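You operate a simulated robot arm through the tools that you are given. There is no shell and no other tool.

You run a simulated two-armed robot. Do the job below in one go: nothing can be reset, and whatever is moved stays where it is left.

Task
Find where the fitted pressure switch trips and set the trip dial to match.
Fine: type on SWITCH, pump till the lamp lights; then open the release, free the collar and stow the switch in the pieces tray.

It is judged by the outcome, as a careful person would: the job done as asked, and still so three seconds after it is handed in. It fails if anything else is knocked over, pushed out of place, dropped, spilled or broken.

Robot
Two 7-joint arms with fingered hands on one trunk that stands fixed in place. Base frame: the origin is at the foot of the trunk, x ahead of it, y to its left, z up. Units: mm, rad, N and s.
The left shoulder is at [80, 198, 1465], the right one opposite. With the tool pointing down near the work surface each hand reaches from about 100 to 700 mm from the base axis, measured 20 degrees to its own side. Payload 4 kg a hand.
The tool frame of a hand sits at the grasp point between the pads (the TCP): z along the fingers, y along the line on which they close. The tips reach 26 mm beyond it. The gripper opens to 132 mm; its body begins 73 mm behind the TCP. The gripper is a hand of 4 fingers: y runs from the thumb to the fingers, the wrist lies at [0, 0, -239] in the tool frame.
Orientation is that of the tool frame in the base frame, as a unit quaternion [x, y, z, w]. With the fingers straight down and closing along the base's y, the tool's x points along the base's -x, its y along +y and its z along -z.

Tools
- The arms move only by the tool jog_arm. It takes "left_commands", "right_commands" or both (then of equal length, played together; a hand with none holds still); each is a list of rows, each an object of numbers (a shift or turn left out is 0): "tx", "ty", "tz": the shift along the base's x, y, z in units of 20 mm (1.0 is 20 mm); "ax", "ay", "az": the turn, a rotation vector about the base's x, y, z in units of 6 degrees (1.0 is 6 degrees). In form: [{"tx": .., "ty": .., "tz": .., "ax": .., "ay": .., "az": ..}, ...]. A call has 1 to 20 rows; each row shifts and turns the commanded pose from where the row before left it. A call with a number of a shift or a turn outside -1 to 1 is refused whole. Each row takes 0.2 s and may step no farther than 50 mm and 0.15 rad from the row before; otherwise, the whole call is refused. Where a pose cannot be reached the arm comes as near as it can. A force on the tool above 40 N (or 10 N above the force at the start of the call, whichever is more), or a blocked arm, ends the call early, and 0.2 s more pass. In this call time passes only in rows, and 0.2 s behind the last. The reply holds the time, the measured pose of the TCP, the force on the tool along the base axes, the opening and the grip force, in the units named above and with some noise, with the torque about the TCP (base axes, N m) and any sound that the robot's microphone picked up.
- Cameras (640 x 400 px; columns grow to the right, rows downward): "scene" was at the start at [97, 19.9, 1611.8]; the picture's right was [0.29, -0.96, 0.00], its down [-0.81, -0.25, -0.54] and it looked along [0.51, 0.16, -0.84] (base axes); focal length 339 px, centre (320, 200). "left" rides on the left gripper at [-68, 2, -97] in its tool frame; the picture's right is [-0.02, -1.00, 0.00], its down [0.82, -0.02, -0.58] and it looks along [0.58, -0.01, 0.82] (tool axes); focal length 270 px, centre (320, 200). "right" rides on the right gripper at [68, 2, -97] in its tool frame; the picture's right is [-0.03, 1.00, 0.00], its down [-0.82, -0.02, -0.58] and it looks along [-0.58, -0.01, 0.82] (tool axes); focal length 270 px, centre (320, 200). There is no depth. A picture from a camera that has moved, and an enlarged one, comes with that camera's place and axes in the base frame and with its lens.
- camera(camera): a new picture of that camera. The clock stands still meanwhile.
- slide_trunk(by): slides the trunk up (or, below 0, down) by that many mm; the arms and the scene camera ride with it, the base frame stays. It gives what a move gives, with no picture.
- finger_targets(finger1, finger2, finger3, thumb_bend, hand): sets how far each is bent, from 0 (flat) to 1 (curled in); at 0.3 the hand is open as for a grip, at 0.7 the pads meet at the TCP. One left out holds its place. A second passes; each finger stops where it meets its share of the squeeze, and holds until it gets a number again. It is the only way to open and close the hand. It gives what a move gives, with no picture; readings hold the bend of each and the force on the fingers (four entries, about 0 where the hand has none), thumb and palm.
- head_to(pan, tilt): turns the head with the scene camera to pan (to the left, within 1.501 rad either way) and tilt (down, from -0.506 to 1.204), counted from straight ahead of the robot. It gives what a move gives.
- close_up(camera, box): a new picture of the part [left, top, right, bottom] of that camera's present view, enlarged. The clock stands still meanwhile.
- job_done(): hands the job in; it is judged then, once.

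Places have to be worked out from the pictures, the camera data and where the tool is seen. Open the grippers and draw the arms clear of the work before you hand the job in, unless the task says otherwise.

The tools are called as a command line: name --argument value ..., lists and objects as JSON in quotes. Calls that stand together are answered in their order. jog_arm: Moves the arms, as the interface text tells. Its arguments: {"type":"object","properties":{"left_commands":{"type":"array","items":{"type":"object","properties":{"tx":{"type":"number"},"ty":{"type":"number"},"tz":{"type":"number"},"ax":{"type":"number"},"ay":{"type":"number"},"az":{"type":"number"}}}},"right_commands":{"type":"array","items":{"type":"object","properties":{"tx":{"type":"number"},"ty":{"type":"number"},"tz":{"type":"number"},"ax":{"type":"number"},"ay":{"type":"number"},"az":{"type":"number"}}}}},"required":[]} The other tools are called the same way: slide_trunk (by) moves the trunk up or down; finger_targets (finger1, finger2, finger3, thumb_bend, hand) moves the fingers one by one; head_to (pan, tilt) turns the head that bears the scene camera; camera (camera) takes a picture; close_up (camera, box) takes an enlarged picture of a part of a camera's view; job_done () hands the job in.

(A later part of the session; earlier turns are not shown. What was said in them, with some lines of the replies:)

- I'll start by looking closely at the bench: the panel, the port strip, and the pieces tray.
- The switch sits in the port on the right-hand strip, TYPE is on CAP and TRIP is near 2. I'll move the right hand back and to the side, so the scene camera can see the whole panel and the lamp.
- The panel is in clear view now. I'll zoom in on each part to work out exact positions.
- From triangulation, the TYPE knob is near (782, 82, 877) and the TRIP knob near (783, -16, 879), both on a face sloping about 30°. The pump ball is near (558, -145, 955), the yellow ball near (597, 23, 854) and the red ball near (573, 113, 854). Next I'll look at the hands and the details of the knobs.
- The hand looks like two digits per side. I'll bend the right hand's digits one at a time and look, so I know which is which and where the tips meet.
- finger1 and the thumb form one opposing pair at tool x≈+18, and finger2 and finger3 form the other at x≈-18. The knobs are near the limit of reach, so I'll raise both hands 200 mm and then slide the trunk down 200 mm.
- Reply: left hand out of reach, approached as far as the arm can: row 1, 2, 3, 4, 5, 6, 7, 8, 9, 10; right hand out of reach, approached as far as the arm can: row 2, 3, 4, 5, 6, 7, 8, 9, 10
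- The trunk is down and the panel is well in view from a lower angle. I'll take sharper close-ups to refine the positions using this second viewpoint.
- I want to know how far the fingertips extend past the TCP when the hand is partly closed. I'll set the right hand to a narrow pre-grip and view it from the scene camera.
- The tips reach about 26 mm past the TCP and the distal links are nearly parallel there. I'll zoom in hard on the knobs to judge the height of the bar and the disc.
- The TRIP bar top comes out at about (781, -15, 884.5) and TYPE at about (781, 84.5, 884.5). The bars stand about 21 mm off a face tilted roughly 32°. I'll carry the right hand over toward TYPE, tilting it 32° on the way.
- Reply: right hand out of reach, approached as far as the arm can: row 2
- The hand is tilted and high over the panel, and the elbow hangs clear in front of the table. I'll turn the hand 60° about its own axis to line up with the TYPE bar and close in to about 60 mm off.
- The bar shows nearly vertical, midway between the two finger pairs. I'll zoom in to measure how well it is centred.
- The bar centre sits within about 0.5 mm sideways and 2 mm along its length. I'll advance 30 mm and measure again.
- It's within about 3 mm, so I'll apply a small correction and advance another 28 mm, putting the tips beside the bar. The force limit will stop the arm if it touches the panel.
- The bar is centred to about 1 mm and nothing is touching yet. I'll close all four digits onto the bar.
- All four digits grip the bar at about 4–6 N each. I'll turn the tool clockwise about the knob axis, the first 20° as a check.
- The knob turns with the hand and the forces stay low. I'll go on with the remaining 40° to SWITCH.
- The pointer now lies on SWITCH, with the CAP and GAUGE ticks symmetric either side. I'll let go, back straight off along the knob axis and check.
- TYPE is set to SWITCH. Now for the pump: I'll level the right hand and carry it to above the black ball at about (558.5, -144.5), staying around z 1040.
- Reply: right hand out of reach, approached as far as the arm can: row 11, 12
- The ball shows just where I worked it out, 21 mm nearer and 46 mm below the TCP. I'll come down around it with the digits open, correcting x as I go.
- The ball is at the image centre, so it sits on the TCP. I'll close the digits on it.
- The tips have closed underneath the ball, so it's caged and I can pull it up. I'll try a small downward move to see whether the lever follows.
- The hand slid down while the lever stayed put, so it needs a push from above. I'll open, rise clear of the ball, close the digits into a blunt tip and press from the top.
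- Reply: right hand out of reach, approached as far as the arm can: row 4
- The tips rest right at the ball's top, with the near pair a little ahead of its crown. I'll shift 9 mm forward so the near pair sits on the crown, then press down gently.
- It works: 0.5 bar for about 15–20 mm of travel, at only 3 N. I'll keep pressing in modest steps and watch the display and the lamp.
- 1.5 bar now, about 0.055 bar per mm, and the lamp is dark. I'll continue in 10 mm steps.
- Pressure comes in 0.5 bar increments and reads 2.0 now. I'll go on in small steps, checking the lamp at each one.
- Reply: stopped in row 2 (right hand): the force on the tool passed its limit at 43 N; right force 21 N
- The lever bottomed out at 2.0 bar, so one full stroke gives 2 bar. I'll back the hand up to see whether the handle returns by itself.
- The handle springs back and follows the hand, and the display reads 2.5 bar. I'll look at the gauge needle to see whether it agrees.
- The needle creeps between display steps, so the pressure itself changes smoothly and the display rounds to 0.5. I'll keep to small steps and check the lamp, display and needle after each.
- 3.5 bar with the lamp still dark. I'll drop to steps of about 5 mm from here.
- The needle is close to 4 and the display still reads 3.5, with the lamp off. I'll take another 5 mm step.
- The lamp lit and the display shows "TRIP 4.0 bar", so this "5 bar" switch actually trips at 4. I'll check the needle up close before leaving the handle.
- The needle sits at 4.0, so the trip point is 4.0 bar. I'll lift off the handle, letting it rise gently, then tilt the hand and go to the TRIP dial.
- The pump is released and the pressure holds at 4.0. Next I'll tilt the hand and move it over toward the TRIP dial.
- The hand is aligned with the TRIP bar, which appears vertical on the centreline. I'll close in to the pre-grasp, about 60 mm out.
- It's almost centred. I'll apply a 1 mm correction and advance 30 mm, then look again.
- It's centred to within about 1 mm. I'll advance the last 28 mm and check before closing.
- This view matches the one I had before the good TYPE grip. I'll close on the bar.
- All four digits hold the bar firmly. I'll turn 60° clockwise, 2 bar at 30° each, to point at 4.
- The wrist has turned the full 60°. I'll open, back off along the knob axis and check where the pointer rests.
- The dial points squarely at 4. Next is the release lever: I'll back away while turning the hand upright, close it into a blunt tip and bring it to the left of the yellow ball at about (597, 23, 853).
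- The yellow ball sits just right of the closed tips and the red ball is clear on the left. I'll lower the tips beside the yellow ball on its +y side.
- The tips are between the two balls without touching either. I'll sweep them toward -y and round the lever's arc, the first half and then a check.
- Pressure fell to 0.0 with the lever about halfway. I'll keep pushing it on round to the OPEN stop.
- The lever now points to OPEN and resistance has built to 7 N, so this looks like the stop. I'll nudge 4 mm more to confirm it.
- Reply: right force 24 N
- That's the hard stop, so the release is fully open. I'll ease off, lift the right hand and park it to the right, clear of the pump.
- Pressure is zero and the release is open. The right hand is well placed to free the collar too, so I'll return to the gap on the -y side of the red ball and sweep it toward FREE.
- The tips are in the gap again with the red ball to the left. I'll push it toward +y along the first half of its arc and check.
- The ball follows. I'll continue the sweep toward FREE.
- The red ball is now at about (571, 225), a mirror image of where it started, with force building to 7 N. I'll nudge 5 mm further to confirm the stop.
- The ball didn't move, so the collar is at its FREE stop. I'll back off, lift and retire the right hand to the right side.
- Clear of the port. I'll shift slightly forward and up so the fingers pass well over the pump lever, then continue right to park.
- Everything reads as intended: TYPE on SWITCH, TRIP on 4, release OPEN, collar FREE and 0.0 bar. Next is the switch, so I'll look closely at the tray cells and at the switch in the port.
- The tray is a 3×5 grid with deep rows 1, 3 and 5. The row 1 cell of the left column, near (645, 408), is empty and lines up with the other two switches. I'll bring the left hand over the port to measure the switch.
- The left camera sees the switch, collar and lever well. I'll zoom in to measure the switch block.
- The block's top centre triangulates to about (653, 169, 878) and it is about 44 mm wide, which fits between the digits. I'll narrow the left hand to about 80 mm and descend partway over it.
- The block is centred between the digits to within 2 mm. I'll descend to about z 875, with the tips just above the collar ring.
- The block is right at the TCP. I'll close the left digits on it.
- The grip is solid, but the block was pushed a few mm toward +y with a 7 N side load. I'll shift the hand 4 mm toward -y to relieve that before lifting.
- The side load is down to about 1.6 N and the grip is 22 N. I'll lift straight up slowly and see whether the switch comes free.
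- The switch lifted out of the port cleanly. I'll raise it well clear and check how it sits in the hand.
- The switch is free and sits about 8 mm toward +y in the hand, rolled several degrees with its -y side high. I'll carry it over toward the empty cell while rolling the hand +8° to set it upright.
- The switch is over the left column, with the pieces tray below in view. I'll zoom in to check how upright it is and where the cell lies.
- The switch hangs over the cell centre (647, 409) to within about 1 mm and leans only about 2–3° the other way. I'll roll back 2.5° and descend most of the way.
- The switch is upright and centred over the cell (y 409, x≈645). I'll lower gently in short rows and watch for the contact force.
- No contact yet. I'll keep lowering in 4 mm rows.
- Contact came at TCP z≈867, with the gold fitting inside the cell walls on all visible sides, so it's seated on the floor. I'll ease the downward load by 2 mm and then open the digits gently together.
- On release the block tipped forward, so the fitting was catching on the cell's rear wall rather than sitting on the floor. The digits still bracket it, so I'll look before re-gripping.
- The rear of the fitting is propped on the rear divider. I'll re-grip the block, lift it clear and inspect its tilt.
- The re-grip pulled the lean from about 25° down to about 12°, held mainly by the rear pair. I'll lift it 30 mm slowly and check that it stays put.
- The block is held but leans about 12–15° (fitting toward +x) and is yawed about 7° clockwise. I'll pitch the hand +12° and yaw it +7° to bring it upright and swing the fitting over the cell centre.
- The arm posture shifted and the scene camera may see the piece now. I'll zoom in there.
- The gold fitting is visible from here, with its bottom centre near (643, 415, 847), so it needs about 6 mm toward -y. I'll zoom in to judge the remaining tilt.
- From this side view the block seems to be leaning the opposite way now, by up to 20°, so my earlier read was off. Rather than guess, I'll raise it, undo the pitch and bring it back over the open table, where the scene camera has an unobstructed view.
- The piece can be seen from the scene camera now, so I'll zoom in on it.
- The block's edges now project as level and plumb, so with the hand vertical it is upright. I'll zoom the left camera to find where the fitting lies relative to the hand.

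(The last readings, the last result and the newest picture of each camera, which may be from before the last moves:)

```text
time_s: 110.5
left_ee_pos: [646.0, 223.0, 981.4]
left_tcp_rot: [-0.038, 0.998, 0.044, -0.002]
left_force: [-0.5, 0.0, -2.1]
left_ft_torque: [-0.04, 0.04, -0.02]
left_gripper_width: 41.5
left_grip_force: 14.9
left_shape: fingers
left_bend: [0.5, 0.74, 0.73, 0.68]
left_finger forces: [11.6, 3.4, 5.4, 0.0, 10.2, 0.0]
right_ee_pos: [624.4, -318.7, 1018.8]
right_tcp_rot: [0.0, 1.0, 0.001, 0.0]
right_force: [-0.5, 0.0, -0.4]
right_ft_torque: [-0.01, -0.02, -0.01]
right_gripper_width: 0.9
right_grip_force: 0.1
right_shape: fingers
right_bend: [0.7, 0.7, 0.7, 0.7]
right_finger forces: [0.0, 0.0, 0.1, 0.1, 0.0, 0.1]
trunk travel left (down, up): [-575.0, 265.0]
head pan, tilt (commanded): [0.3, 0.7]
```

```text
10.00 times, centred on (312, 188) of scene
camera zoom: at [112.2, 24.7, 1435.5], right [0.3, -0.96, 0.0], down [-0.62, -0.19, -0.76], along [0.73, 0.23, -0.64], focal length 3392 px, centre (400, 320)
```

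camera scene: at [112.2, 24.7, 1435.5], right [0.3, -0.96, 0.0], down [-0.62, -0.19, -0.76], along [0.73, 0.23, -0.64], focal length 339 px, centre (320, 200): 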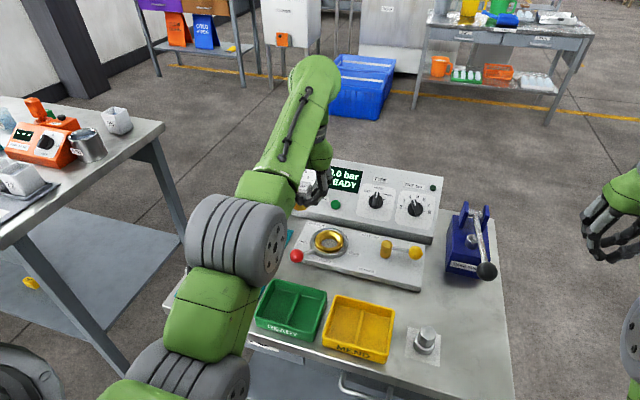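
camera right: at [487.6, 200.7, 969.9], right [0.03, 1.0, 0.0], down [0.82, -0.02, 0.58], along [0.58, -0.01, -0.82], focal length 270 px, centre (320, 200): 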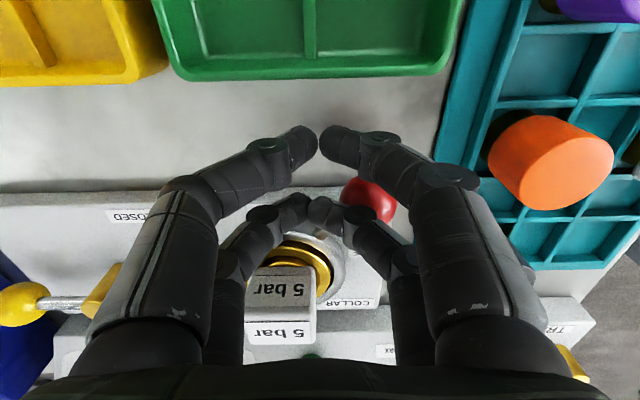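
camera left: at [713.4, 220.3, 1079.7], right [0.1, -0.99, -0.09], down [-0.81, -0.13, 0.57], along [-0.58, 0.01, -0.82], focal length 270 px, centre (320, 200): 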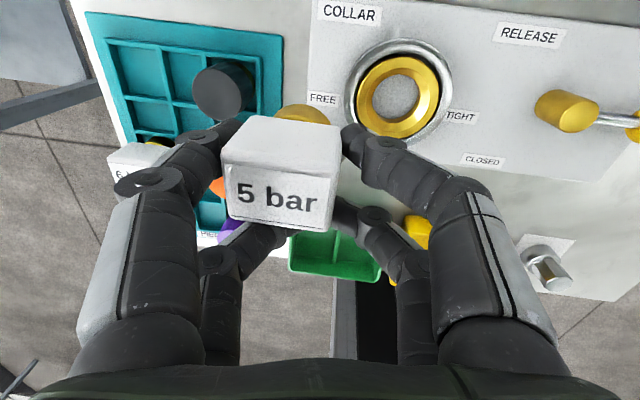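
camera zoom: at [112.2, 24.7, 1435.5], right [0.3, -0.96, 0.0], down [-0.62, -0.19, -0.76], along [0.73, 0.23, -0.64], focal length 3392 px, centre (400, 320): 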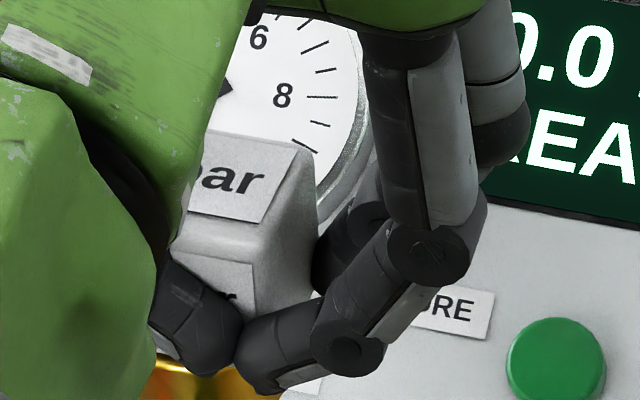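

In the hand the piece is upright, with its centre offset about (+5, +15) mm from the TCP and the fitting's bottom about 57 mm below it. That puts the TCP at (640, 395) for the cell centre (645, 410). I'll move there at height.

jog_arm --left_commands '[{"tx": -0.03, "ty": 0.86}, {"tx": -0.03, "ty": 0.86}, {"tx": -0.03, "ty": 0.86}, {"tx": -0.03, "ty": 0.86}, {"tx": -0.03, "ty": 0.86}, {"tx": -0.03, "ty": 0.86}, {"tx": -0.03, "ty": 0.86}, {"tx": -0.03, "ty": 0.86}, {"tx": -0.03, "ty": 0.86}, {"tx": -0.03, "ty": 0.86}, {"tz": -0.7}, {"tz": -0.8}, {"tz": -0.8}, {"tz": -0.7}]'

close_up --camera "left" --box '[200, 40, 400, 240]'

head_to --pan 0.45 --tilt 0.7

close_up --camera "scene" --box '[240, 160, 330, 240]'

```text
time_s: 113.5
left_ee_pos: [639.0, 395.2, 921.6]
left_tcp_rot: [-0.038, 0.998, 0.044, 0.0]
left_force: [0.7, 0.0, -1.5]
left_ft_torque: [-0.02, -0.02, 0.01]
left_gripper_width: 41.6
left_grip_force: 15.3
left_shape: fingers
left_bend: [0.5, 0.74, 0.73, 0.68]
left_finger forces: [11.7, 3.0, 5.3, 0.0, 10.3, 0.1]
right_ee_pos: [625.4, -319.3, 1017.5]
right_tcp_rot: [0.0, 1.0, 0.0, 0.0]
right_force: [0.9, 0.6, -0.5]
right_ft_torque: [-0.03, 0.0, 0.01]
right_gripper_width: 1.1
right_grip_force: 0.0
right_shape: fingers
right_bend: [0.7, 0.7, 0.7, 0.7]
right_finger forces: [0.0, 0.1, 0.0, 0.0, 0.0, 0.1]
trunk travel left (down, up): [-575.0, 265.0]
head pan, tilt (commanded): [0.3, 0.7]
```

```text
2.00 times, centred on (300, 140) of left
camera zoom: at [707.8, 392.8, 1020.0], right [0.1, -0.99, -0.09], down [-0.81, -0.13, 0.57], along [-0.58, 0.01, -0.82], focal length 541 px, centre (360, 320)
```

zoom: 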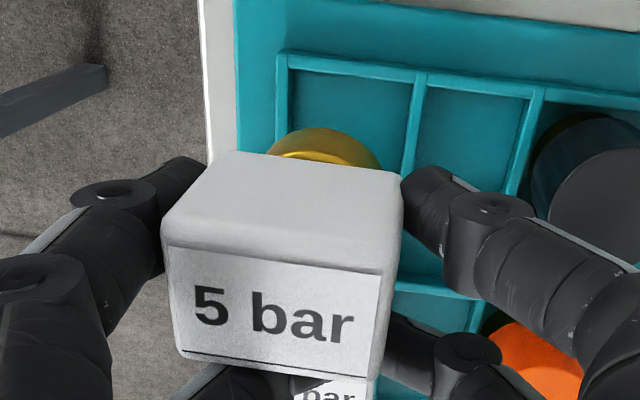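

```text
time_s: 114.2
left_ee_pos: [639.0, 395.2, 921.7]
left_tcp_rot: [-0.037, 0.998, 0.044, 0.0]
left_force: [0.2, -0.6, -1.9]
left_ft_torque: [-0.06, 0.03, 0.0]
left_gripper_width: 41.7
left_grip_force: 15.5
left_shape: fingers
left_bend: [0.5, 0.74, 0.73, 0.68]
left_finger forces: [11.7, 3.0, 5.2, 0.1, 10.4, 0.0]
right_ee_pos: [624.5, -318.6, 1018.1]
right_tcp_rot: [0.0, 1.0, 0.0, 0.0]
right_force: [-0.2, -0.2, -0.5]
right_ft_torque: [-0.02, -0.02, 0.01]
right_gripper_width: 1.0
right_grip_force: 0.0
right_shape: fingers
right_bend: [0.7, 0.7, 0.7, 0.7]
right_finger forces: [0.1, 0.0, 0.0, 0.0, 0.0, 0.1]
trunk travel left (down, up): [-575.0, 265.0]
head pan, tilt (commanded): [0.45, 0.7]
```

```text
5.00 times, centred on (285, 200) of scene
camera zoom: at [107.5, 36.6, 1435.4], right [0.43, -0.9, 0.0], down [-0.58, -0.28, -0.76], along [0.69, 0.33, -0.64], focal length 1696 px, centre (495, 200)
```

zoom: 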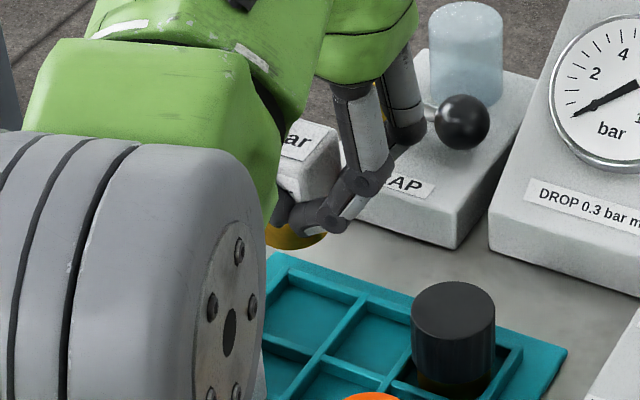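

The fitting is over the cell to within about 2 mm each way (645.5, 411.5 against 644, 410). I'll trim that and lower to just above expected contact.

jog_arm --left_commands '[{"tx": -0.05, "ty": -0.075, "tz": -0.6}, {"tz": -0.6}, {"tz": -0.6}, {"tz": -0.5}, {"tz": -0.3}]'

close_up --camera "left" --box '[200, 40, 400, 240]'

```text
time_s: 115.4
left_ee_pos: [638.4, 392.2, 868.9]
left_tcp_rot: [-0.037, 0.998, 0.043, -0.001]
left_force: [0.5, -0.2, -1.4]
left_ft_torque: [0.0, 0.0, -0.03]
left_gripper_width: 41.8
left_grip_force: 15.0
left_shape: fingers
left_bend: [0.5, 0.74, 0.73, 0.68]
left_finger forces: [11.7, 2.8, 5.3, 0.1, 10.3, 0.1]
right_ee_pos: [624.0, -318.1, 1018.5]
right_tcp_rot: [0.0, 1.0, -0.001, 0.0]
right_force: [0.9, -0.3, 0.6]
right_ft_torque: [-0.01, -0.01, 0.06]
right_gripper_width: 1.3
right_grip_force: 0.1
right_shape: fingers
right_bend: [0.7, 0.7, 0.7, 0.7]
right_finger forces: [0.0, 0.0, 0.0, 0.1, 0.0, 0.0]
trunk travel left (down, up): [-575.0, 265.0]
head pan, tilt (commanded): [0.45, 0.7]
```

```text
2.00 times, centred on (300, 140) of left
camera zoom: at [707.0, 390.7, 968.2], right [0.1, -0.99, -0.09], down [-0.81, -0.13, 0.57], along [-0.58, 0.01, -0.82], focal length 541 px, centre (360, 320)
```

zoom: 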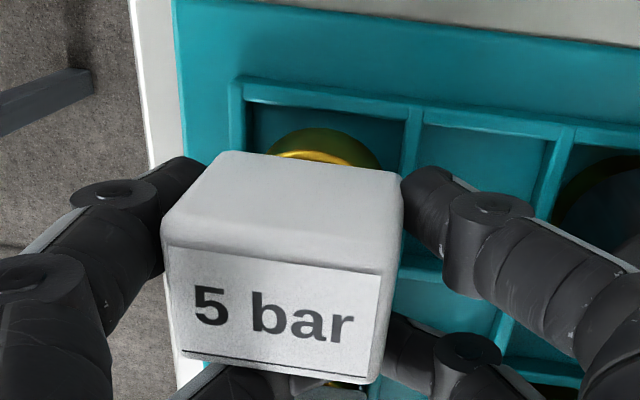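

The fitting is entering the cell with clear margins all round. I'll lower in 3 mm steps until first light contact.

jog_arm --left_commands '[{"tz": -0.15}]'

jog_arm --left_commands '[{"tz": -0.15}]'

jog_arm --left_commands '[{"tz": -0.1}]'

```text
time_s: 115.8
left_ee_pos: [638.1, 393.6, 866.5]
left_tcp_rot: [-0.037, 0.998, 0.045, -0.001]
left_force: [0.0, 0.8, -2.6]
left_ft_torque: [-0.01, 0.03, 0.0]
left_gripper_width: 41.5
left_grip_force: 14.7
left_shape: fingers
left_bend: [0.5, 0.74, 0.73, 0.68]
left_finger forces: [11.7, 2.8, 5.3, 0.0, 10.3, 0.0]
right_ee_pos: [623.9, -318.0, 1019.3]
right_tcp_rot: [0.001, 1.0, -0.001, 0.0]
right_force: [-0.3, -0.3, 0.7]
right_ft_torque: [-0.01, 0.01, 0.04]
right_gripper_width: 1.2
right_grip_force: 0.0
right_shape: fingers
right_bend: [0.7, 0.7, 0.7, 0.7]
right_finger forces: [0.0, 0.0, 0.0, 0.0, 0.1, 0.0]
trunk travel left (down, up): [-575.0, 265.0]
head pan, tilt (commanded): [0.45, 0.7]
```

```text
time_s: 116.2
left_ee_pos: [639.4, 392.5, 863.2]
left_tcp_rot: [-0.038, 0.998, 0.044, -0.001]
left_force: [0.1, -0.2, -2.2]
left_ft_torque: [-0.04, 0.01, 0.04]
left_gripper_width: 41.6
left_grip_force: 14.9
left_shape: fingers
left_bend: [0.5, 0.74, 0.73, 0.68]
left_finger forces: [11.7, 2.9, 5.3, 0.1, 10.2, 0.0]
right_ee_pos: [624.6, -318.3, 1018.6]
right_tcp_rot: [0.001, 1.0, -0.001, 0.0]
right_force: [-0.4, -0.9, 0.7]
right_ft_torque: [0.01, -0.02, -0.02]
right_gripper_width: 0.6
right_grip_force: 0.1
right_shape: fingers
right_bend: [0.7, 0.7, 0.7, 0.7]
right_finger forces: [0.0, 0.0, 0.0, 0.0, 0.1, 0.1]
trunk travel left (down, up): [-575.0, 265.0]
head pan, tilt (commanded): [0.45, 0.7]
```

```text
time_s: 116.6
left_ee_pos: [638.6, 392.5, 862.2]
left_tcp_rot: [-0.038, 0.998, 0.043, -0.001]
left_force: [0.6, -0.3, -2.1]
left_ft_torque: [0.01, -0.01, 0.0]
left_gripper_width: 41.8
left_grip_force: 14.5
left_shape: fingers
left_bend: [0.5, 0.74, 0.73, 0.68]
left_finger forces: [11.7, 2.9, 5.3, 0.1, 10.3, 0.0]
right_ee_pos: [623.0, -317.8, 1017.9]
right_tcp_rot: [0.0, 1.0, 0.0, 0.0]
right_force: [0.2, 0.4, -0.1]
right_ft_torque: [0.02, 0.0, 0.0]
right_gripper_width: 0.6
right_grip_force: 0.1
right_shape: fingers
right_bend: [0.7, 0.7, 0.7, 0.7]
right_finger forces: [0.0, 0.0, 0.1, 0.1, 0.0, 0.1]
trunk travel left (down, up): [-575.0, 265.0]
head pan, tilt (commanded): [0.45, 0.7]
```

Still hanging free at 862. I'll continue in 2 mm steps.

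jog_arm --left_commands '[{"tz": -0.1}]'

jog_arm --left_commands '[{"tz": -0.1}]'

jog_arm --left_commands '[{"tz": -0.1}]'

```text
time_s: 117.0
left_ee_pos: [639.2, 392.4, 860.1]
left_tcp_rot: [-0.038, 0.998, 0.044, -0.001]
left_force: [0.1, -0.2, -2.5]
left_ft_torque: [-0.02, -0.01, -0.02]
left_gripper_width: 41.6
left_grip_force: 14.8
left_shape: fingers
left_bend: [0.5, 0.74, 0.73, 0.68]
left_finger forces: [11.7, 3.0, 5.3, 0.0, 10.2, 0.0]
right_ee_pos: [624.3, -318.3, 1017.6]
right_tcp_rot: [0.001, 1.0, 0.0, 0.0]
right_force: [0.4, -0.3, -0.1]
right_ft_torque: [-0.01, 0.03, 0.01]
right_gripper_width: 0.8
right_grip_force: 0.1
right_shape: fingers
right_bend: [0.7, 0.7, 0.7, 0.7]
right_finger forces: [0.0, 0.0, 0.0, 0.0, 0.0, 0.0]
trunk travel left (down, up): [-575.0, 265.0]
head pan, tilt (commanded): [0.45, 0.7]
```

```text
time_s: 117.4
left_ee_pos: [638.2, 393.1, 857.1]
left_tcp_rot: [-0.038, 0.998, 0.043, 0.0]
left_force: [0.3, 0.0, -0.9]
left_ft_torque: [-0.05, 0.02, -0.01]
left_gripper_width: 41.7
left_grip_force: 15.0
left_shape: fingers
left_bend: [0.5, 0.74, 0.73, 0.68]
left_finger forces: [11.8, 2.8, 5.3, 0.0, 10.4, 0.1]
right_ee_pos: [623.6, -318.3, 1018.6]
right_tcp_rot: [0.0, 1.0, 0.0, 0.001]
right_force: [-0.4, 0.0, 0.1]
right_ft_torque: [0.05, -0.01, 0.0]
right_gripper_width: 0.4
right_grip_force: 0.1
right_shape: fingers
right_bend: [0.7, 0.7, 0.7, 0.7]
right_finger forces: [0.0, 0.0, 0.0, 0.0, 0.0, 0.0]
trunk travel left (down, up): [-575.0, 265.0]
head pan, tilt (commanded): [0.45, 0.7]
```

```text
time_s: 117.8
left_ee_pos: [639.2, 392.1, 855.4]
left_tcp_rot: [-0.038, 0.998, 0.044, -0.001]
left_force: [-0.2, 0.3, -2.0]
left_ft_torque: [-0.04, 0.01, 0.0]
left_gripper_width: 41.7
left_grip_force: 15.2
left_shape: fingers
left_bend: [0.5, 0.74, 0.73, 0.68]
left_finger forces: [11.7, 2.8, 5.3, 0.1, 10.3, 0.0]
right_ee_pos: [622.8, -319.8, 1019.5]
right_tcp_rot: [0.001, 1.0, 0.0, 0.0]
right_force: [-0.2, -0.2, 0.3]
right_ft_torque: [0.0, -0.02, 0.04]
right_gripper_width: 0.9
right_grip_force: 0.0
right_shape: fingers
right_bend: [0.7, 0.7, 0.7, 0.7]
right_finger forces: [0.0, 0.0, 0.0, 0.0, 0.0, 0.0]
trunk travel left (down, up): [-575.0, 265.0]
head pan, tilt (commanded): [0.45, 0.7]
```

It's now lower than where it first caught, so it really is going into the cell this time. I'll continue.

jog_arm --left_commands '[{"tz": -0.1}]'

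jog_arm --left_commands '[{"tz": -0.1}]'

jog_arm --left_commands '[{"tz": -0.1}]'

close_up --camera "left" --box '[200, 40, 400, 240]'

```text
time_s: 118.2
left_ee_pos: [638.0, 392.7, 854.2]
left_tcp_rot: [-0.037, 0.998, 0.044, 0.0]
left_force: [0.7, 1.0, 2.1]
left_ft_torque: [0.08, 0.01, -0.02]
left_gripper_width: 41.7
left_grip_force: 15.2
left_shape: fingers
left_bend: [0.49, 0.74, 0.73, 0.68]
left_finger forces: [11.7, 2.1, 5.8, 0.0, 10.1, 0.0]
right_ee_pos: [622.8, -319.0, 1018.8]
right_tcp_rot: [0.0, 1.0, 0.0, 0.0]
right_force: [0.1, 0.3, -0.5]
right_ft_torque: [-0.02, 0.05, 0.02]
right_gripper_width: 0.9
right_grip_force: 0.0
right_shape: fingers
right_bend: [0.7, 0.7, 0.7, 0.7]
right_finger forces: [0.1, 0.1, 0.0, 0.0, 0.1, 0.0]
trunk travel left (down, up): [-575.0, 265.0]
head pan, tilt (commanded): [0.45, 0.7]
```

```text
time_s: 118.6
left_ee_pos: [638.4, 391.8, 853.3]
left_tcp_rot: [-0.038, 0.998, 0.044, 0.0]
left_force: [2.2, -0.5, 5.7]
left_ft_torque: [0.17, -0.06, -0.09]
left_gripper_width: 41.6
left_grip_force: 11.4
left_shape: fingers
left_bend: [0.49, 0.74, 0.74, 0.68]
left_finger forces: [11.5, 0.8, 0.0, 0.0, 10.0, 0.1]
right_ee_pos: [623.5, -319.6, 1018.2]
right_tcp_rot: [0.0, 1.0, 0.0, 0.0]
right_force: [0.2, -0.2, 0.4]
right_ft_torque: [0.02, 0.0, 0.01]
right_gripper_width: 1.0
right_grip_force: 0.0
right_shape: fingers
right_bend: [0.7, 0.7, 0.7, 0.7]
right_finger forces: [0.1, 0.0, 0.1, 0.0, 0.0, 0.0]
trunk travel left (down, up): [-575.0, 265.0]
head pan, tilt (commanded): [0.45, 0.7]
```

```text
time_s: 119.0
left_ee_pos: [639.0, 391.5, 852.7]
left_tcp_rot: [-0.037, 0.998, 0.044, 0.001]
left_force: [3.0, -0.8, 9.9]
left_ft_torque: [0.34, -0.13, -0.07]
left_gripper_width: 41.4
left_grip_force: 11.2
left_shape: fingers
left_bend: [0.5, 0.74, 0.74, 0.68]
left_finger forces: [11.3, 0.3, 0.0, 0.1, 10.6, 0.0]
right_ee_pos: [622.7, -319.0, 1019.1]
right_tcp_rot: [0.0, 1.0, 0.0, 0.002]
right_force: [0.1, -0.5, -0.1]
right_ft_torque: [-0.01, 0.0, 0.01]
right_gripper_width: 0.8
right_grip_force: 0.1
right_shape: fingers
right_bend: [0.7, 0.7, 0.7, 0.7]
right_finger forces: [0.0, 0.1, 0.1, 0.0, 0.0, 0.0]
trunk travel left (down, up): [-575.0, 265.0]
head pan, tilt (commanded): [0.45, 0.7]
```

```text
2.00 times, centred on (300, 140) of left
camera zoom: at [706.1, 389.1, 950.8], right [0.1, -0.99, -0.09], down [-0.81, -0.13, 0.57], along [-0.58, 0.01, -0.82], focal length 541 px, centre (360, 320)
```

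zoom: 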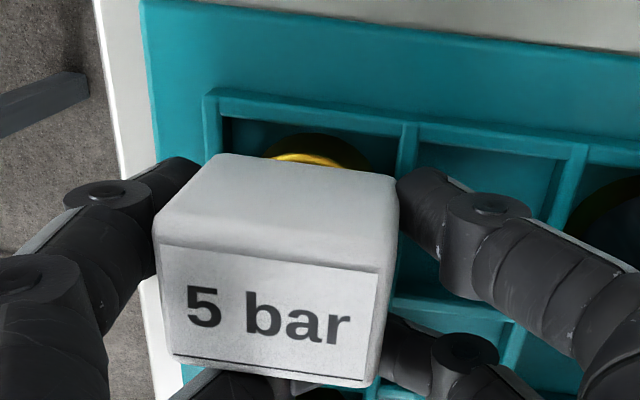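

Seated: contact at block-top height ≈865, matching the 6 bar switch. I'll relieve the downward load, then open the idle front pair first.

jog_arm --left_commands '[{"tz": 0.14}]'

finger_targets --hand "left" --finger2 0.5 --finger3 0.5

close_up --camera "left" --box '[200, 40, 400, 240]'

```text
time_s: 119.4
left_ee_pos: [638.0, 391.2, 853.1]
left_tcp_rot: [-0.038, 0.998, 0.044, -0.001]
left_force: [1.9, -0.2, 5.9]
left_ft_torque: [0.24, -0.11, -0.05]
left_gripper_width: 41.5
left_grip_force: 10.9
left_shape: fingers
left_bend: [0.5, 0.74, 0.74, 0.68]
left_finger forces: [11.2, 0.7, 0.0, 0.0, 10.6, 0.0]
right_ee_pos: [623.8, -320.0, 1019.3]
right_tcp_rot: [-0.001, 1.0, -0.001, 0.0]
right_force: [-0.4, 0.0, 0.4]
right_ft_torque: [-0.01, 0.0, -0.02]
right_gripper_width: 1.0
right_grip_force: 0.1
right_shape: fingers
right_bend: [0.7, 0.7, 0.7, 0.7]
right_finger forces: [0.0, 0.0, 0.0, 0.0, 0.0, 0.0]
trunk travel left (down, up): [-575.0, 265.0]
head pan, tilt (commanded): [0.45, 0.7]
```

```text
time_s: 120.4
left_ee_pos: [638.3, 392.1, 853.1]
left_tcp_rot: [-0.038, 0.998, 0.044, 0.0]
left_force: [1.8, -1.3, 4.3]
left_ft_torque: [0.15, -0.05, -0.03]
left_gripper_width: 41.6
left_grip_force: 10.9
left_shape: fingers
left_bend: [0.49, 0.5, 0.5, 0.68]
left_finger forces: [11.1, 0.0, 0.0, 0.0, 11.5, 0.0]
right_ee_pos: [623.2, -318.9, 1019.1]
right_tcp_rot: [0.0, 1.0, 0.0, 0.0]
right_force: [-1.0, -0.1, 0.4]
right_ft_torque: [0.0, 0.01, 0.01]
right_gripper_width: 1.1
right_grip_force: 0.1
right_shape: fingers
right_bend: [0.7, 0.7, 0.7, 0.7]
right_finger forces: [0.0, 0.0, 0.0, 0.1, 0.1, 0.0]
trunk travel left (down, up): [-575.0, 265.0]
head pan, tilt (commanded): [0.45, 0.7]
```

```text
2.00 times, centred on (300, 140) of left
camera zoom: at [706.0, 389.8, 951.3], right [0.1, -0.99, -0.09], down [-0.81, -0.13, 0.57], along [-0.58, 0.01, -0.82], focal length 541 px, centre (360, 320)
```

zoom: 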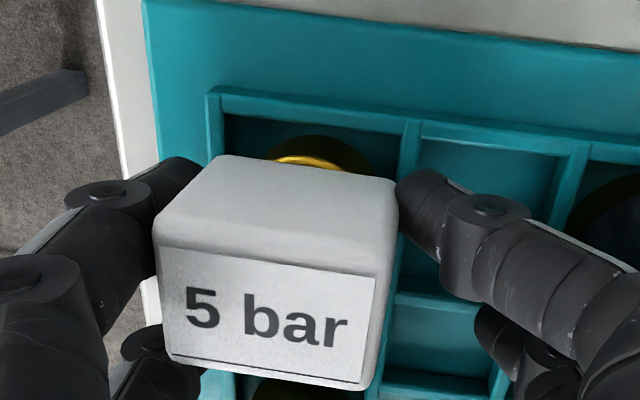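

The front pair is clear and the block held its pose. I'll take off the last of the load and open the rear pair a little on both sides.

jog_arm --left_commands '[{"tz": 0.07}]'

finger_targets --hand "left" --finger1 0.46 --thumb_bend 0.65

close_up --camera "left" --box '[200, 40, 400, 240]'

```text
time_s: 120.8
left_ee_pos: [639.2, 392.8, 853.9]
left_tcp_rot: [-0.038, 0.998, 0.043, -0.002]
left_force: [0.5, -0.1, 2.0]
left_ft_torque: [0.05, 0.01, -0.02]
left_gripper_width: 41.3
left_grip_force: 10.5
left_shape: fingers
left_bend: [0.49, 0.5, 0.5, 0.68]
left_finger forces: [11.2, 0.1, 0.1, 0.0, 11.6, 0.0]
right_ee_pos: [623.6, -319.0, 1018.0]
right_tcp_rot: [0.0, 1.0, 0.0, 0.0]
right_force: [-0.6, -0.1, -0.1]
right_ft_torque: [-0.04, -0.04, -0.02]
right_gripper_width: 0.8
right_grip_force: 0.0
right_shape: fingers
right_bend: [0.7, 0.7, 0.7, 0.7]
right_finger forces: [0.0, 0.0, 0.0, 0.1, 0.0, 0.0]
trunk travel left (down, up): [-575.0, 265.0]
head pan, tilt (commanded): [0.45, 0.7]
```

```text
time_s: 121.8
left_ee_pos: [636.5, 392.5, 854.0]
left_tcp_rot: [-0.037, 0.998, 0.044, -0.001]
left_force: [0.3, -1.0, -0.4]
left_ft_torque: [0.01, 0.02, -0.02]
left_gripper_width: 48.2
left_grip_force: 0.5
left_shape: fingers
left_bend: [0.46, 0.5, 0.5, 0.65]
left_finger forces: [0.0, 0.1, 0.0, 0.0, 0.5, 0.0]
right_ee_pos: [624.3, -317.8, 1019.0]
right_tcp_rot: [-0.001, 1.0, 0.0, 0.0]
right_force: [-0.5, -0.1, 0.2]
right_ft_torque: [0.01, -0.02, 0.02]
right_gripper_width: 1.0
right_grip_force: 0.1
right_shape: fingers
right_bend: [0.7, 0.7, 0.7, 0.7]
right_finger forces: [0.0, 0.0, 0.1, 0.0, 0.0, 0.1]
trunk travel left (down, up): [-575.0, 265.0]
head pan, tilt (commanded): [0.45, 0.7]
```

```text
2.00 times, centred on (300, 140) of left
camera zoom: at [706.0, 390.3, 952.4], right [0.1, -0.99, -0.09], down [-0.81, -0.13, 0.57], along [-0.58, 0.01, -0.82], focal length 541 px, centre (360, 320)
```

zoom: 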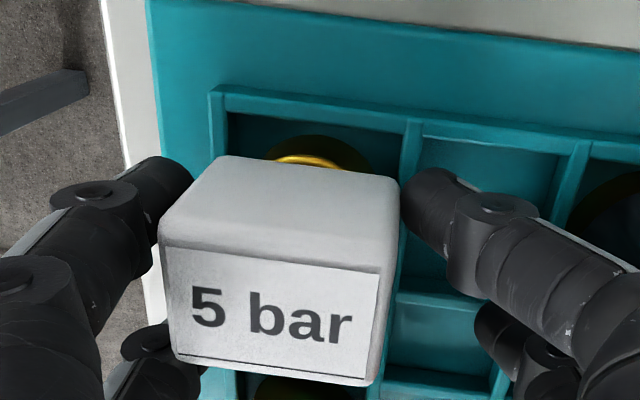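

It stays upright on its own. I'll open the rear pair wider, check that it is standing free, then lift straight up.

finger_targets --hand "left" --finger1 0.37 --thumb_bend 0.5

camera --camera "left"

```text
time_s: 122.8
left_ee_pos: [637.1, 393.3, 854.4]
left_tcp_rot: [-0.038, 0.998, 0.043, 0.0]
left_force: [-0.2, 0.6, 0.4]
left_ft_torque: [0.01, 0.01, 0.01]
left_gripper_width: 87.4
left_grip_force: 0.1
left_shape: fingers
left_bend: [0.37, 0.5, 0.5, 0.5]
left_finger forces: [0.0, 0.1, 0.0, 0.1, 0.0, 0.0]
right_ee_pos: [625.2, -317.2, 1019.0]
right_tcp_rot: [0.0, 1.0, -0.001, 0.0]
right_force: [-0.3, 0.7, -0.4]
right_ft_torque: [0.0, 0.0, -0.01]
right_gripper_width: 0.9
right_grip_force: 0.1
right_shape: fingers
right_bend: [0.7, 0.7, 0.7, 0.7]
right_finger forces: [0.1, 0.1, 0.0, 0.0, 0.0, 0.0]
trunk travel left (down, up): [-575.0, 265.0]
head pan, tilt (commanded): [0.45, 0.7]
```

```text
taken
camera left: at [705.9, 390.4, 952.4], right [0.1, -0.99, -0.09], down [-0.81, -0.13, 0.57], along [-0.58, 0.01, -0.82], focal length 270 px, centre (320, 200)
```

left: 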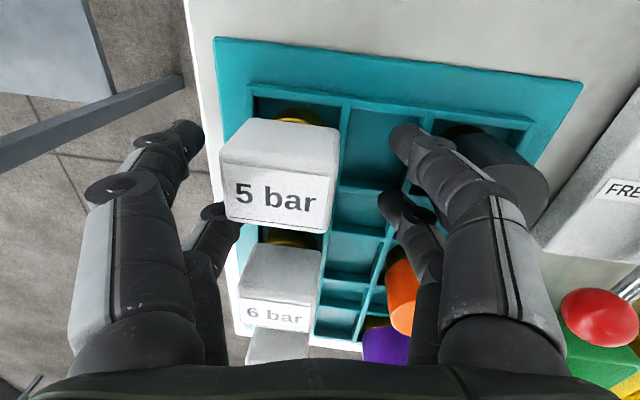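

The switch stands upright in its cell, in line with the 6 bar one, and the hand touches nothing. I'll lift straight up.

jog_arm --left_commands '[{"tz": 0.3}, {"tz": 0.4}, {"tz": 0.6}, {"tz": 0.8}, {"tz": 0.9}, {"tz": 0.9}, {"tz": 0.9}, {"tz": 0.9}]'

camera --camera "left"

close_up --camera "scene" --box '[220, 170, 350, 280]'

```text
time_s: 124.6
left_ee_pos: [638.7, 391.4, 969.8]
left_tcp_rot: [-0.038, 0.998, 0.044, -0.002]
left_force: [-0.3, -0.3, 0.6]
left_ft_torque: [0.03, 0.0, -0.02]
left_gripper_width: 87.4
left_grip_force: 0.0
left_shape: fingers
left_bend: [0.37, 0.5, 0.5, 0.5]
left_finger forces: [0.0, 0.0, 0.0, 0.0, 0.1, 0.0]
right_ee_pos: [624.1, -318.1, 1018.3]
right_tcp_rot: [-0.001, 1.0, -0.001, 0.0]
right_force: [-1.2, 0.9, 0.3]
right_ft_torque: [0.02, -0.02, 0.02]
right_gripper_width: 0.7
right_grip_force: 0.0
right_shape: fingers
right_bend: [0.7, 0.7, 0.7, 0.7]
right_finger forces: [0.0, 0.0, 0.0, 0.0, 0.0, 0.0]
trunk travel left (down, up): [-575.0, 265.0]
head pan, tilt (commanded): [0.45, 0.7]
```

```text
taken
camera left: at [706.7, 388.9, 1067.4], right [0.1, -0.99, -0.09], down [-0.81, -0.13, 0.57], along [-0.58, 0.01, -0.81], focal length 270 px, centre (320, 200)
```

left: 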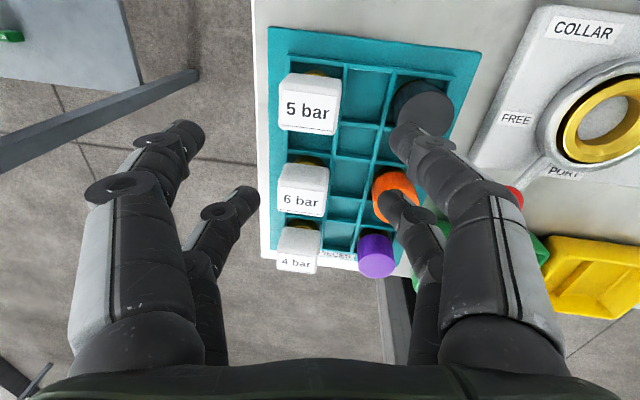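

```text
3.64 times, centred on (285, 225) of scene
camera zoom: at [106.9, 36.2, 1435.5], right [0.44, -0.9, 0.0], down [-0.58, -0.28, -0.77], along [0.69, 0.33, -0.64], focal length 1234 px, centre (447, 109)
```

zoom: 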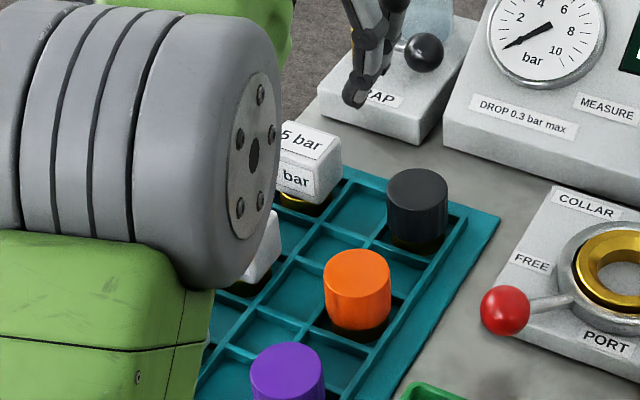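

The 5 bar switch is stowed upright in the tray. I'll raise the trunk to lift both arms clear, open both hands and move the left one away from the work.

slide_trunk --by 200

finger_targets --hand "left" --finger1 0.3 --finger2 0.3 --finger3 0.3 --thumb_bend 0.3

finger_targets --hand "right" --finger1 0.3 --finger2 0.3 --finger3 0.3 --thumb_bend 0.3

jog_arm --left_commands '[{"tx": -0.6, "ty": 0.3}, {"tx": -0.6, "ty": 0.3}, {"tx": -0.6, "ty": 0.3}, {"tx": -0.6, "ty": 0.3}, {"tx": -0.6, "ty": 0.3}, {"tx": -0.6, "ty": 0.3}]'

head_to --pan 0.2 --tilt 0.95

camera --camera "scene"

```text
time_s: 126.8
left_ee_pos: [639.6, 392.6, 1169.0]
left_tcp_rot: [-0.037, 0.998, 0.044, -0.001]
left_force: [0.3, -0.3, 0.2]
left_ft_torque: [0.0, 0.02, -0.08]
left_gripper_width: 87.2
left_grip_force: 0.0
left_shape: fingers
left_bend: [0.37, 0.5, 0.5, 0.5]
left_finger forces: [0.0, 0.0, 0.1, 0.1, 0.0, 0.0]
right_ee_pos: [623.7, -318.0, 1220.1]
right_tcp_rot: [0.0, 1.0, 0.0, 0.001]
right_force: [-0.6, -0.2, 0.0]
right_ft_torque: [-0.02, 0.01, 0.0]
right_gripper_width: 1.0
right_grip_force: 0.0
right_shape: fingers
right_bend: [0.7, 0.7, 0.7, 0.7]
right_finger forces: [0.0, 0.1, 0.1, 0.0, 0.0, 0.0]
trunk travel left (down, up): [-775.0, 65.0]
head pan, tilt (commanded): [0.45, 0.7]
```

```text
time_s: 127.8
left_ee_pos: [639.3, 390.9, 1168.8]
left_tcp_rot: [-0.038, 0.998, 0.044, -0.001]
left_force: [-0.5, -0.3, -0.1]
left_ft_torque: [0.01, 0.01, -0.01]
left_gripper_width: 132.4
left_grip_force: 0.0
left_shape: fingers
left_bend: [0.3, 0.3, 0.3, 0.3]
left_finger forces: [0.0, 0.0, 0.0, 0.0, 0.1, 0.1]
right_ee_pos: [624.3, -319.0, 1218.2]
right_tcp_rot: [0.0, 1.0, 0.0, 0.0]
right_force: [0.3, 0.2, 0.3]
right_ft_torque: [0.01, -0.04, -0.01]
right_gripper_width: 0.9
right_grip_force: 0.0
right_shape: fingers
right_bend: [0.7, 0.7, 0.7, 0.7]
right_finger forces: [0.1, 0.1, 0.0, 0.0, 0.1, 0.1]
trunk travel left (down, up): [-775.0, 65.0]
head pan, tilt (commanded): [0.45, 0.7]
```

```text
time_s: 128.8
left_ee_pos: [638.6, 391.4, 1169.1]
left_tcp_rot: [-0.038, 0.998, 0.044, 0.0]
left_force: [-0.3, -0.6, -0.1]
left_ft_torque: [0.0, 0.01, 0.0]
left_gripper_width: 132.4
left_grip_force: 0.1
left_shape: fingers
left_bend: [0.3, 0.3, 0.3, 0.3]
left_finger forces: [0.0, 0.0, 0.0, 0.0, 0.0, 0.1]
right_ee_pos: [624.2, -318.0, 1219.0]
right_tcp_rot: [0.001, 1.0, 0.0, 0.001]
right_force: [-0.1, 0.7, -0.2]
right_ft_torque: [-0.03, -0.01, 0.0]
right_gripper_width: 132.4
right_grip_force: 0.1
right_shape: fingers
right_bend: [0.3, 0.3, 0.3, 0.3]
right_finger forces: [0.0, 0.0, 0.0, 0.1, 0.0, 0.0]
trunk travel left (down, up): [-775.0, 65.0]
head pan, tilt (commanded): [0.45, 0.7]
```

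```text
time_s: 130.2
left_ee_pos: [566.7, 426.7, 1169.1]
left_tcp_rot: [-0.037, 0.998, 0.043, -0.001]
left_force: [0.2, 0.2, -0.7]
left_ft_torque: [0.0, -0.02, -0.03]
left_gripper_width: 132.7
left_grip_force: 0.1
left_shape: fingers
left_bend: [0.3, 0.3, 0.3, 0.3]
left_finger forces: [0.0, 0.0, 0.0, 0.0, 0.0, 0.1]
right_ee_pos: [622.3, -318.0, 1218.8]
right_tcp_rot: [0.0, 1.0, -0.001, 0.0]
right_force: [-0.2, -0.4, -0.3]
right_ft_torque: [0.0, -0.03, -0.03]
right_gripper_width: 132.4
right_grip_force: 0.0
right_shape: fingers
right_bend: [0.3, 0.3, 0.3, 0.3]
right_finger forces: [0.0, 0.0, 0.0, 0.0, 0.1, 0.1]
trunk travel left (down, up): [-775.0, 65.0]
head pan, tilt (commanded): [0.45, 0.7]
```

```text
time_s: 131.0
left_ee_pos: [567.1, 428.2, 1169.4]
left_tcp_rot: [-0.037, 0.998, 0.043, 0.0]
left_force: [0.5, 0.5, -0.6]
left_ft_torque: [-0.02, 0.01, -0.02]
left_gripper_width: 132.5
left_grip_force: 0.1
left_shape: fingers
left_bend: [0.3, 0.3, 0.3, 0.3]
left_finger forces: [0.0, 0.1, 0.1, 0.0, 0.0, 0.0]
right_ee_pos: [625.1, -318.6, 1218.3]
right_tcp_rot: [-0.001, 1.0, -0.001, 0.0]
right_force: [0.0, 1.0, 0.2]
right_ft_torque: [-0.01, 0.03, 0.0]
right_gripper_width: 132.4
right_grip_force: 0.1
right_shape: fingers
right_bend: [0.3, 0.3, 0.3, 0.3]
right_finger forces: [0.1, 0.0, 0.1, 0.0, 0.1, 0.0]
trunk travel left (down, up): [-775.0, 65.0]
head pan, tilt (commanded): [0.201, 0.949]
```

```text
taken
camera scene: at [101.9, 14.1, 1615.8], right [0.2, -0.98, 0.0], down [-0.8, -0.16, -0.58], along [0.57, 0.12, -0.81], focal length 339 px, centre (320, 200)
```

scene: 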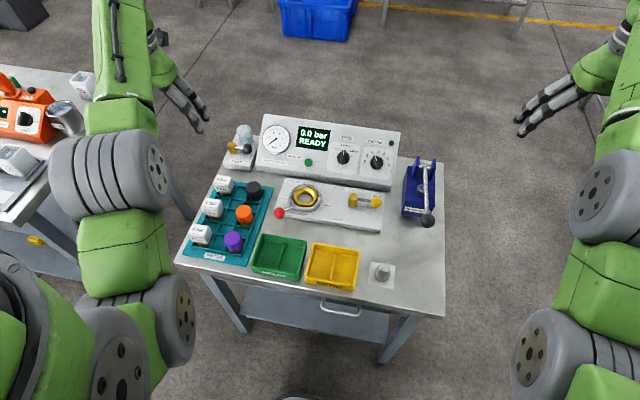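

Both arms are clear and the hands open. I'll do a last close check of the tray, the panel and the levers before handing in.

close_up --camera "scene" --box '[175, 165, 285, 270]'

close_up --camera "scene" --box '[320, 120, 400, 180]'

close_up --camera "scene" --box '[220, 110, 450, 250]'

```text
3.81 times, centred on (230, 218) of scene
camera zoom: at [101.9, 14.1, 1615.8], right [0.2, -0.98, 0.0], down [-0.8, -0.16, -0.58], along [0.57, 0.12, -0.81], focal length 1292 px, centre (663, 133)
```

zoom: 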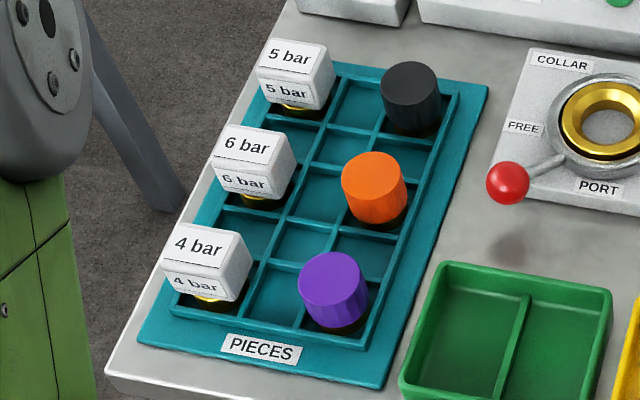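

```text
6.67 times, centred on (360, 150) of scene
camera zoom: at [101.9, 14.1, 1615.8], right [0.2, -0.98, 0.0], down [-0.8, -0.16, -0.58], along [0.57, 0.12, -0.81], focal length 2262 px, centre (53, 533)
```

zoom: 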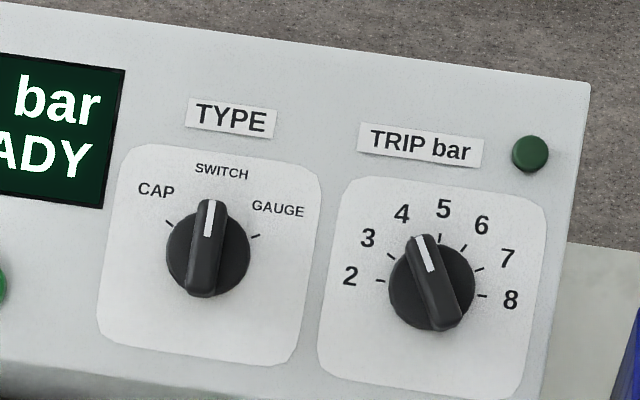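

```text
2.78 times, centred on (335, 180) of scene
camera zoom: at [101.9, 14.1, 1615.8], right [0.2, -0.98, 0.0], down [-0.8, -0.16, -0.58], along [0.57, 0.12, -0.81], focal length 944 px, centre (278, 256)
```

zoom: 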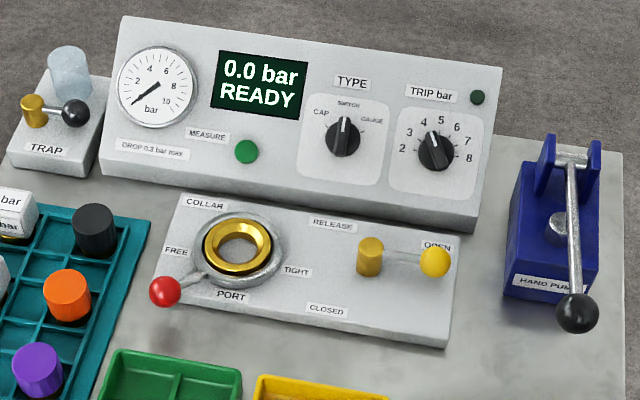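

The switch, levers and TYPE look right, but the TRIP pointer may sit a touch past 4. I'll zoom in tighter to check.

close_up --camera "scene" --box '[362, 142, 392, 172]'

close_up --camera "scene" --box '[328, 142, 358, 172]'

```text
13.33 times, centred on (377, 157) of scene
camera zoom: at [101.9, 14.1, 1615.8], right [0.2, -0.98, 0.0], down [-0.8, -0.16, -0.58], along [0.57, 0.12, -0.81], focal length 4523 px, centre (-440, 773)
```

zoom: 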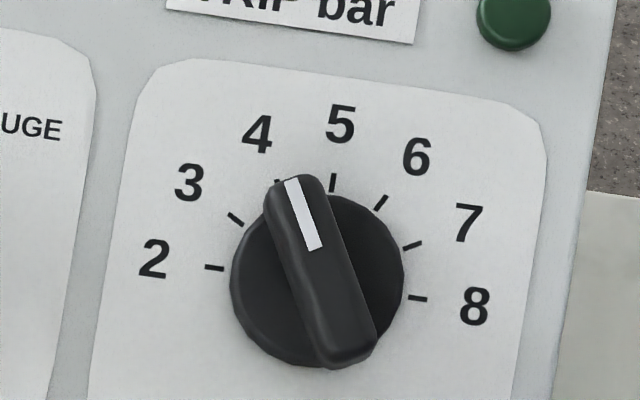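

```text
13.33 times, centred on (343, 157) of scene
camera zoom: at [101.9, 14.1, 1615.8], right [0.2, -0.98, 0.0], down [-0.8, -0.16, -0.58], along [0.57, 0.12, -0.81], focal length 4523 px, centre (13, 773)
```

zoom: 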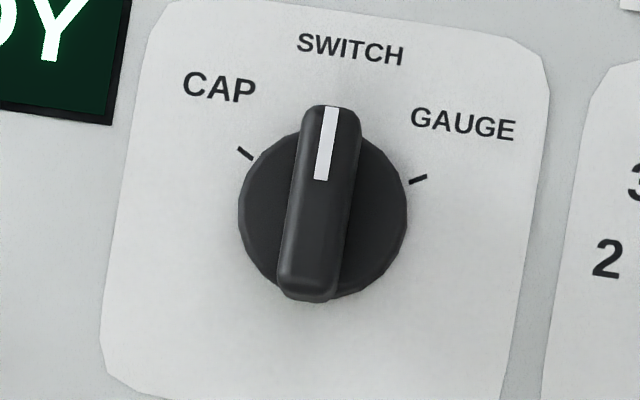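

The final check shows:
- **TRIP dial:** the pointer is on 4, within about 0.1 bar.
- **TYPE:** on SWITCH.
- **Pressure and levers:** 0.0 bar, release OPEN, collar FREE.
- **Switch:** the 5 bar switch stands in its tray cell beside the others.

Nothing else has moved and both arms are clear with hands open, so I'm handing the job in.

job_done

```text
The job is handed in.
```

The fitted switch, labelled "5 bar", trips at **4.0 bar**. The TRIP dial is set to 4, and the job is handed in.

- **Test:** I set TYPE to SWITCH and pumped until the lamp lit. The display read "TRIP 4.0 bar" and the gauge needle sat on 4.
- **Dial:** close-ups show the pointer at about 4.1, within roughly 0.1 bar of the mark. I left it there because a correction that small was near the limit of what I could measure.
- **Release and collar:** the release is fully OPEN, pressure is back to 0.0 bar, and the collar is at its FREE stop.
- **Switch:** it stands upright in the free left-column cell of the pieces tray, beside the 6 bar and 4 bar switches. On the first try it tipped forward inside the cell when I let go. I picked it up again and seated it properly, without touching the other pieces.

Nothing else was knocked over or moved. Both hands are open and clear of the bench.
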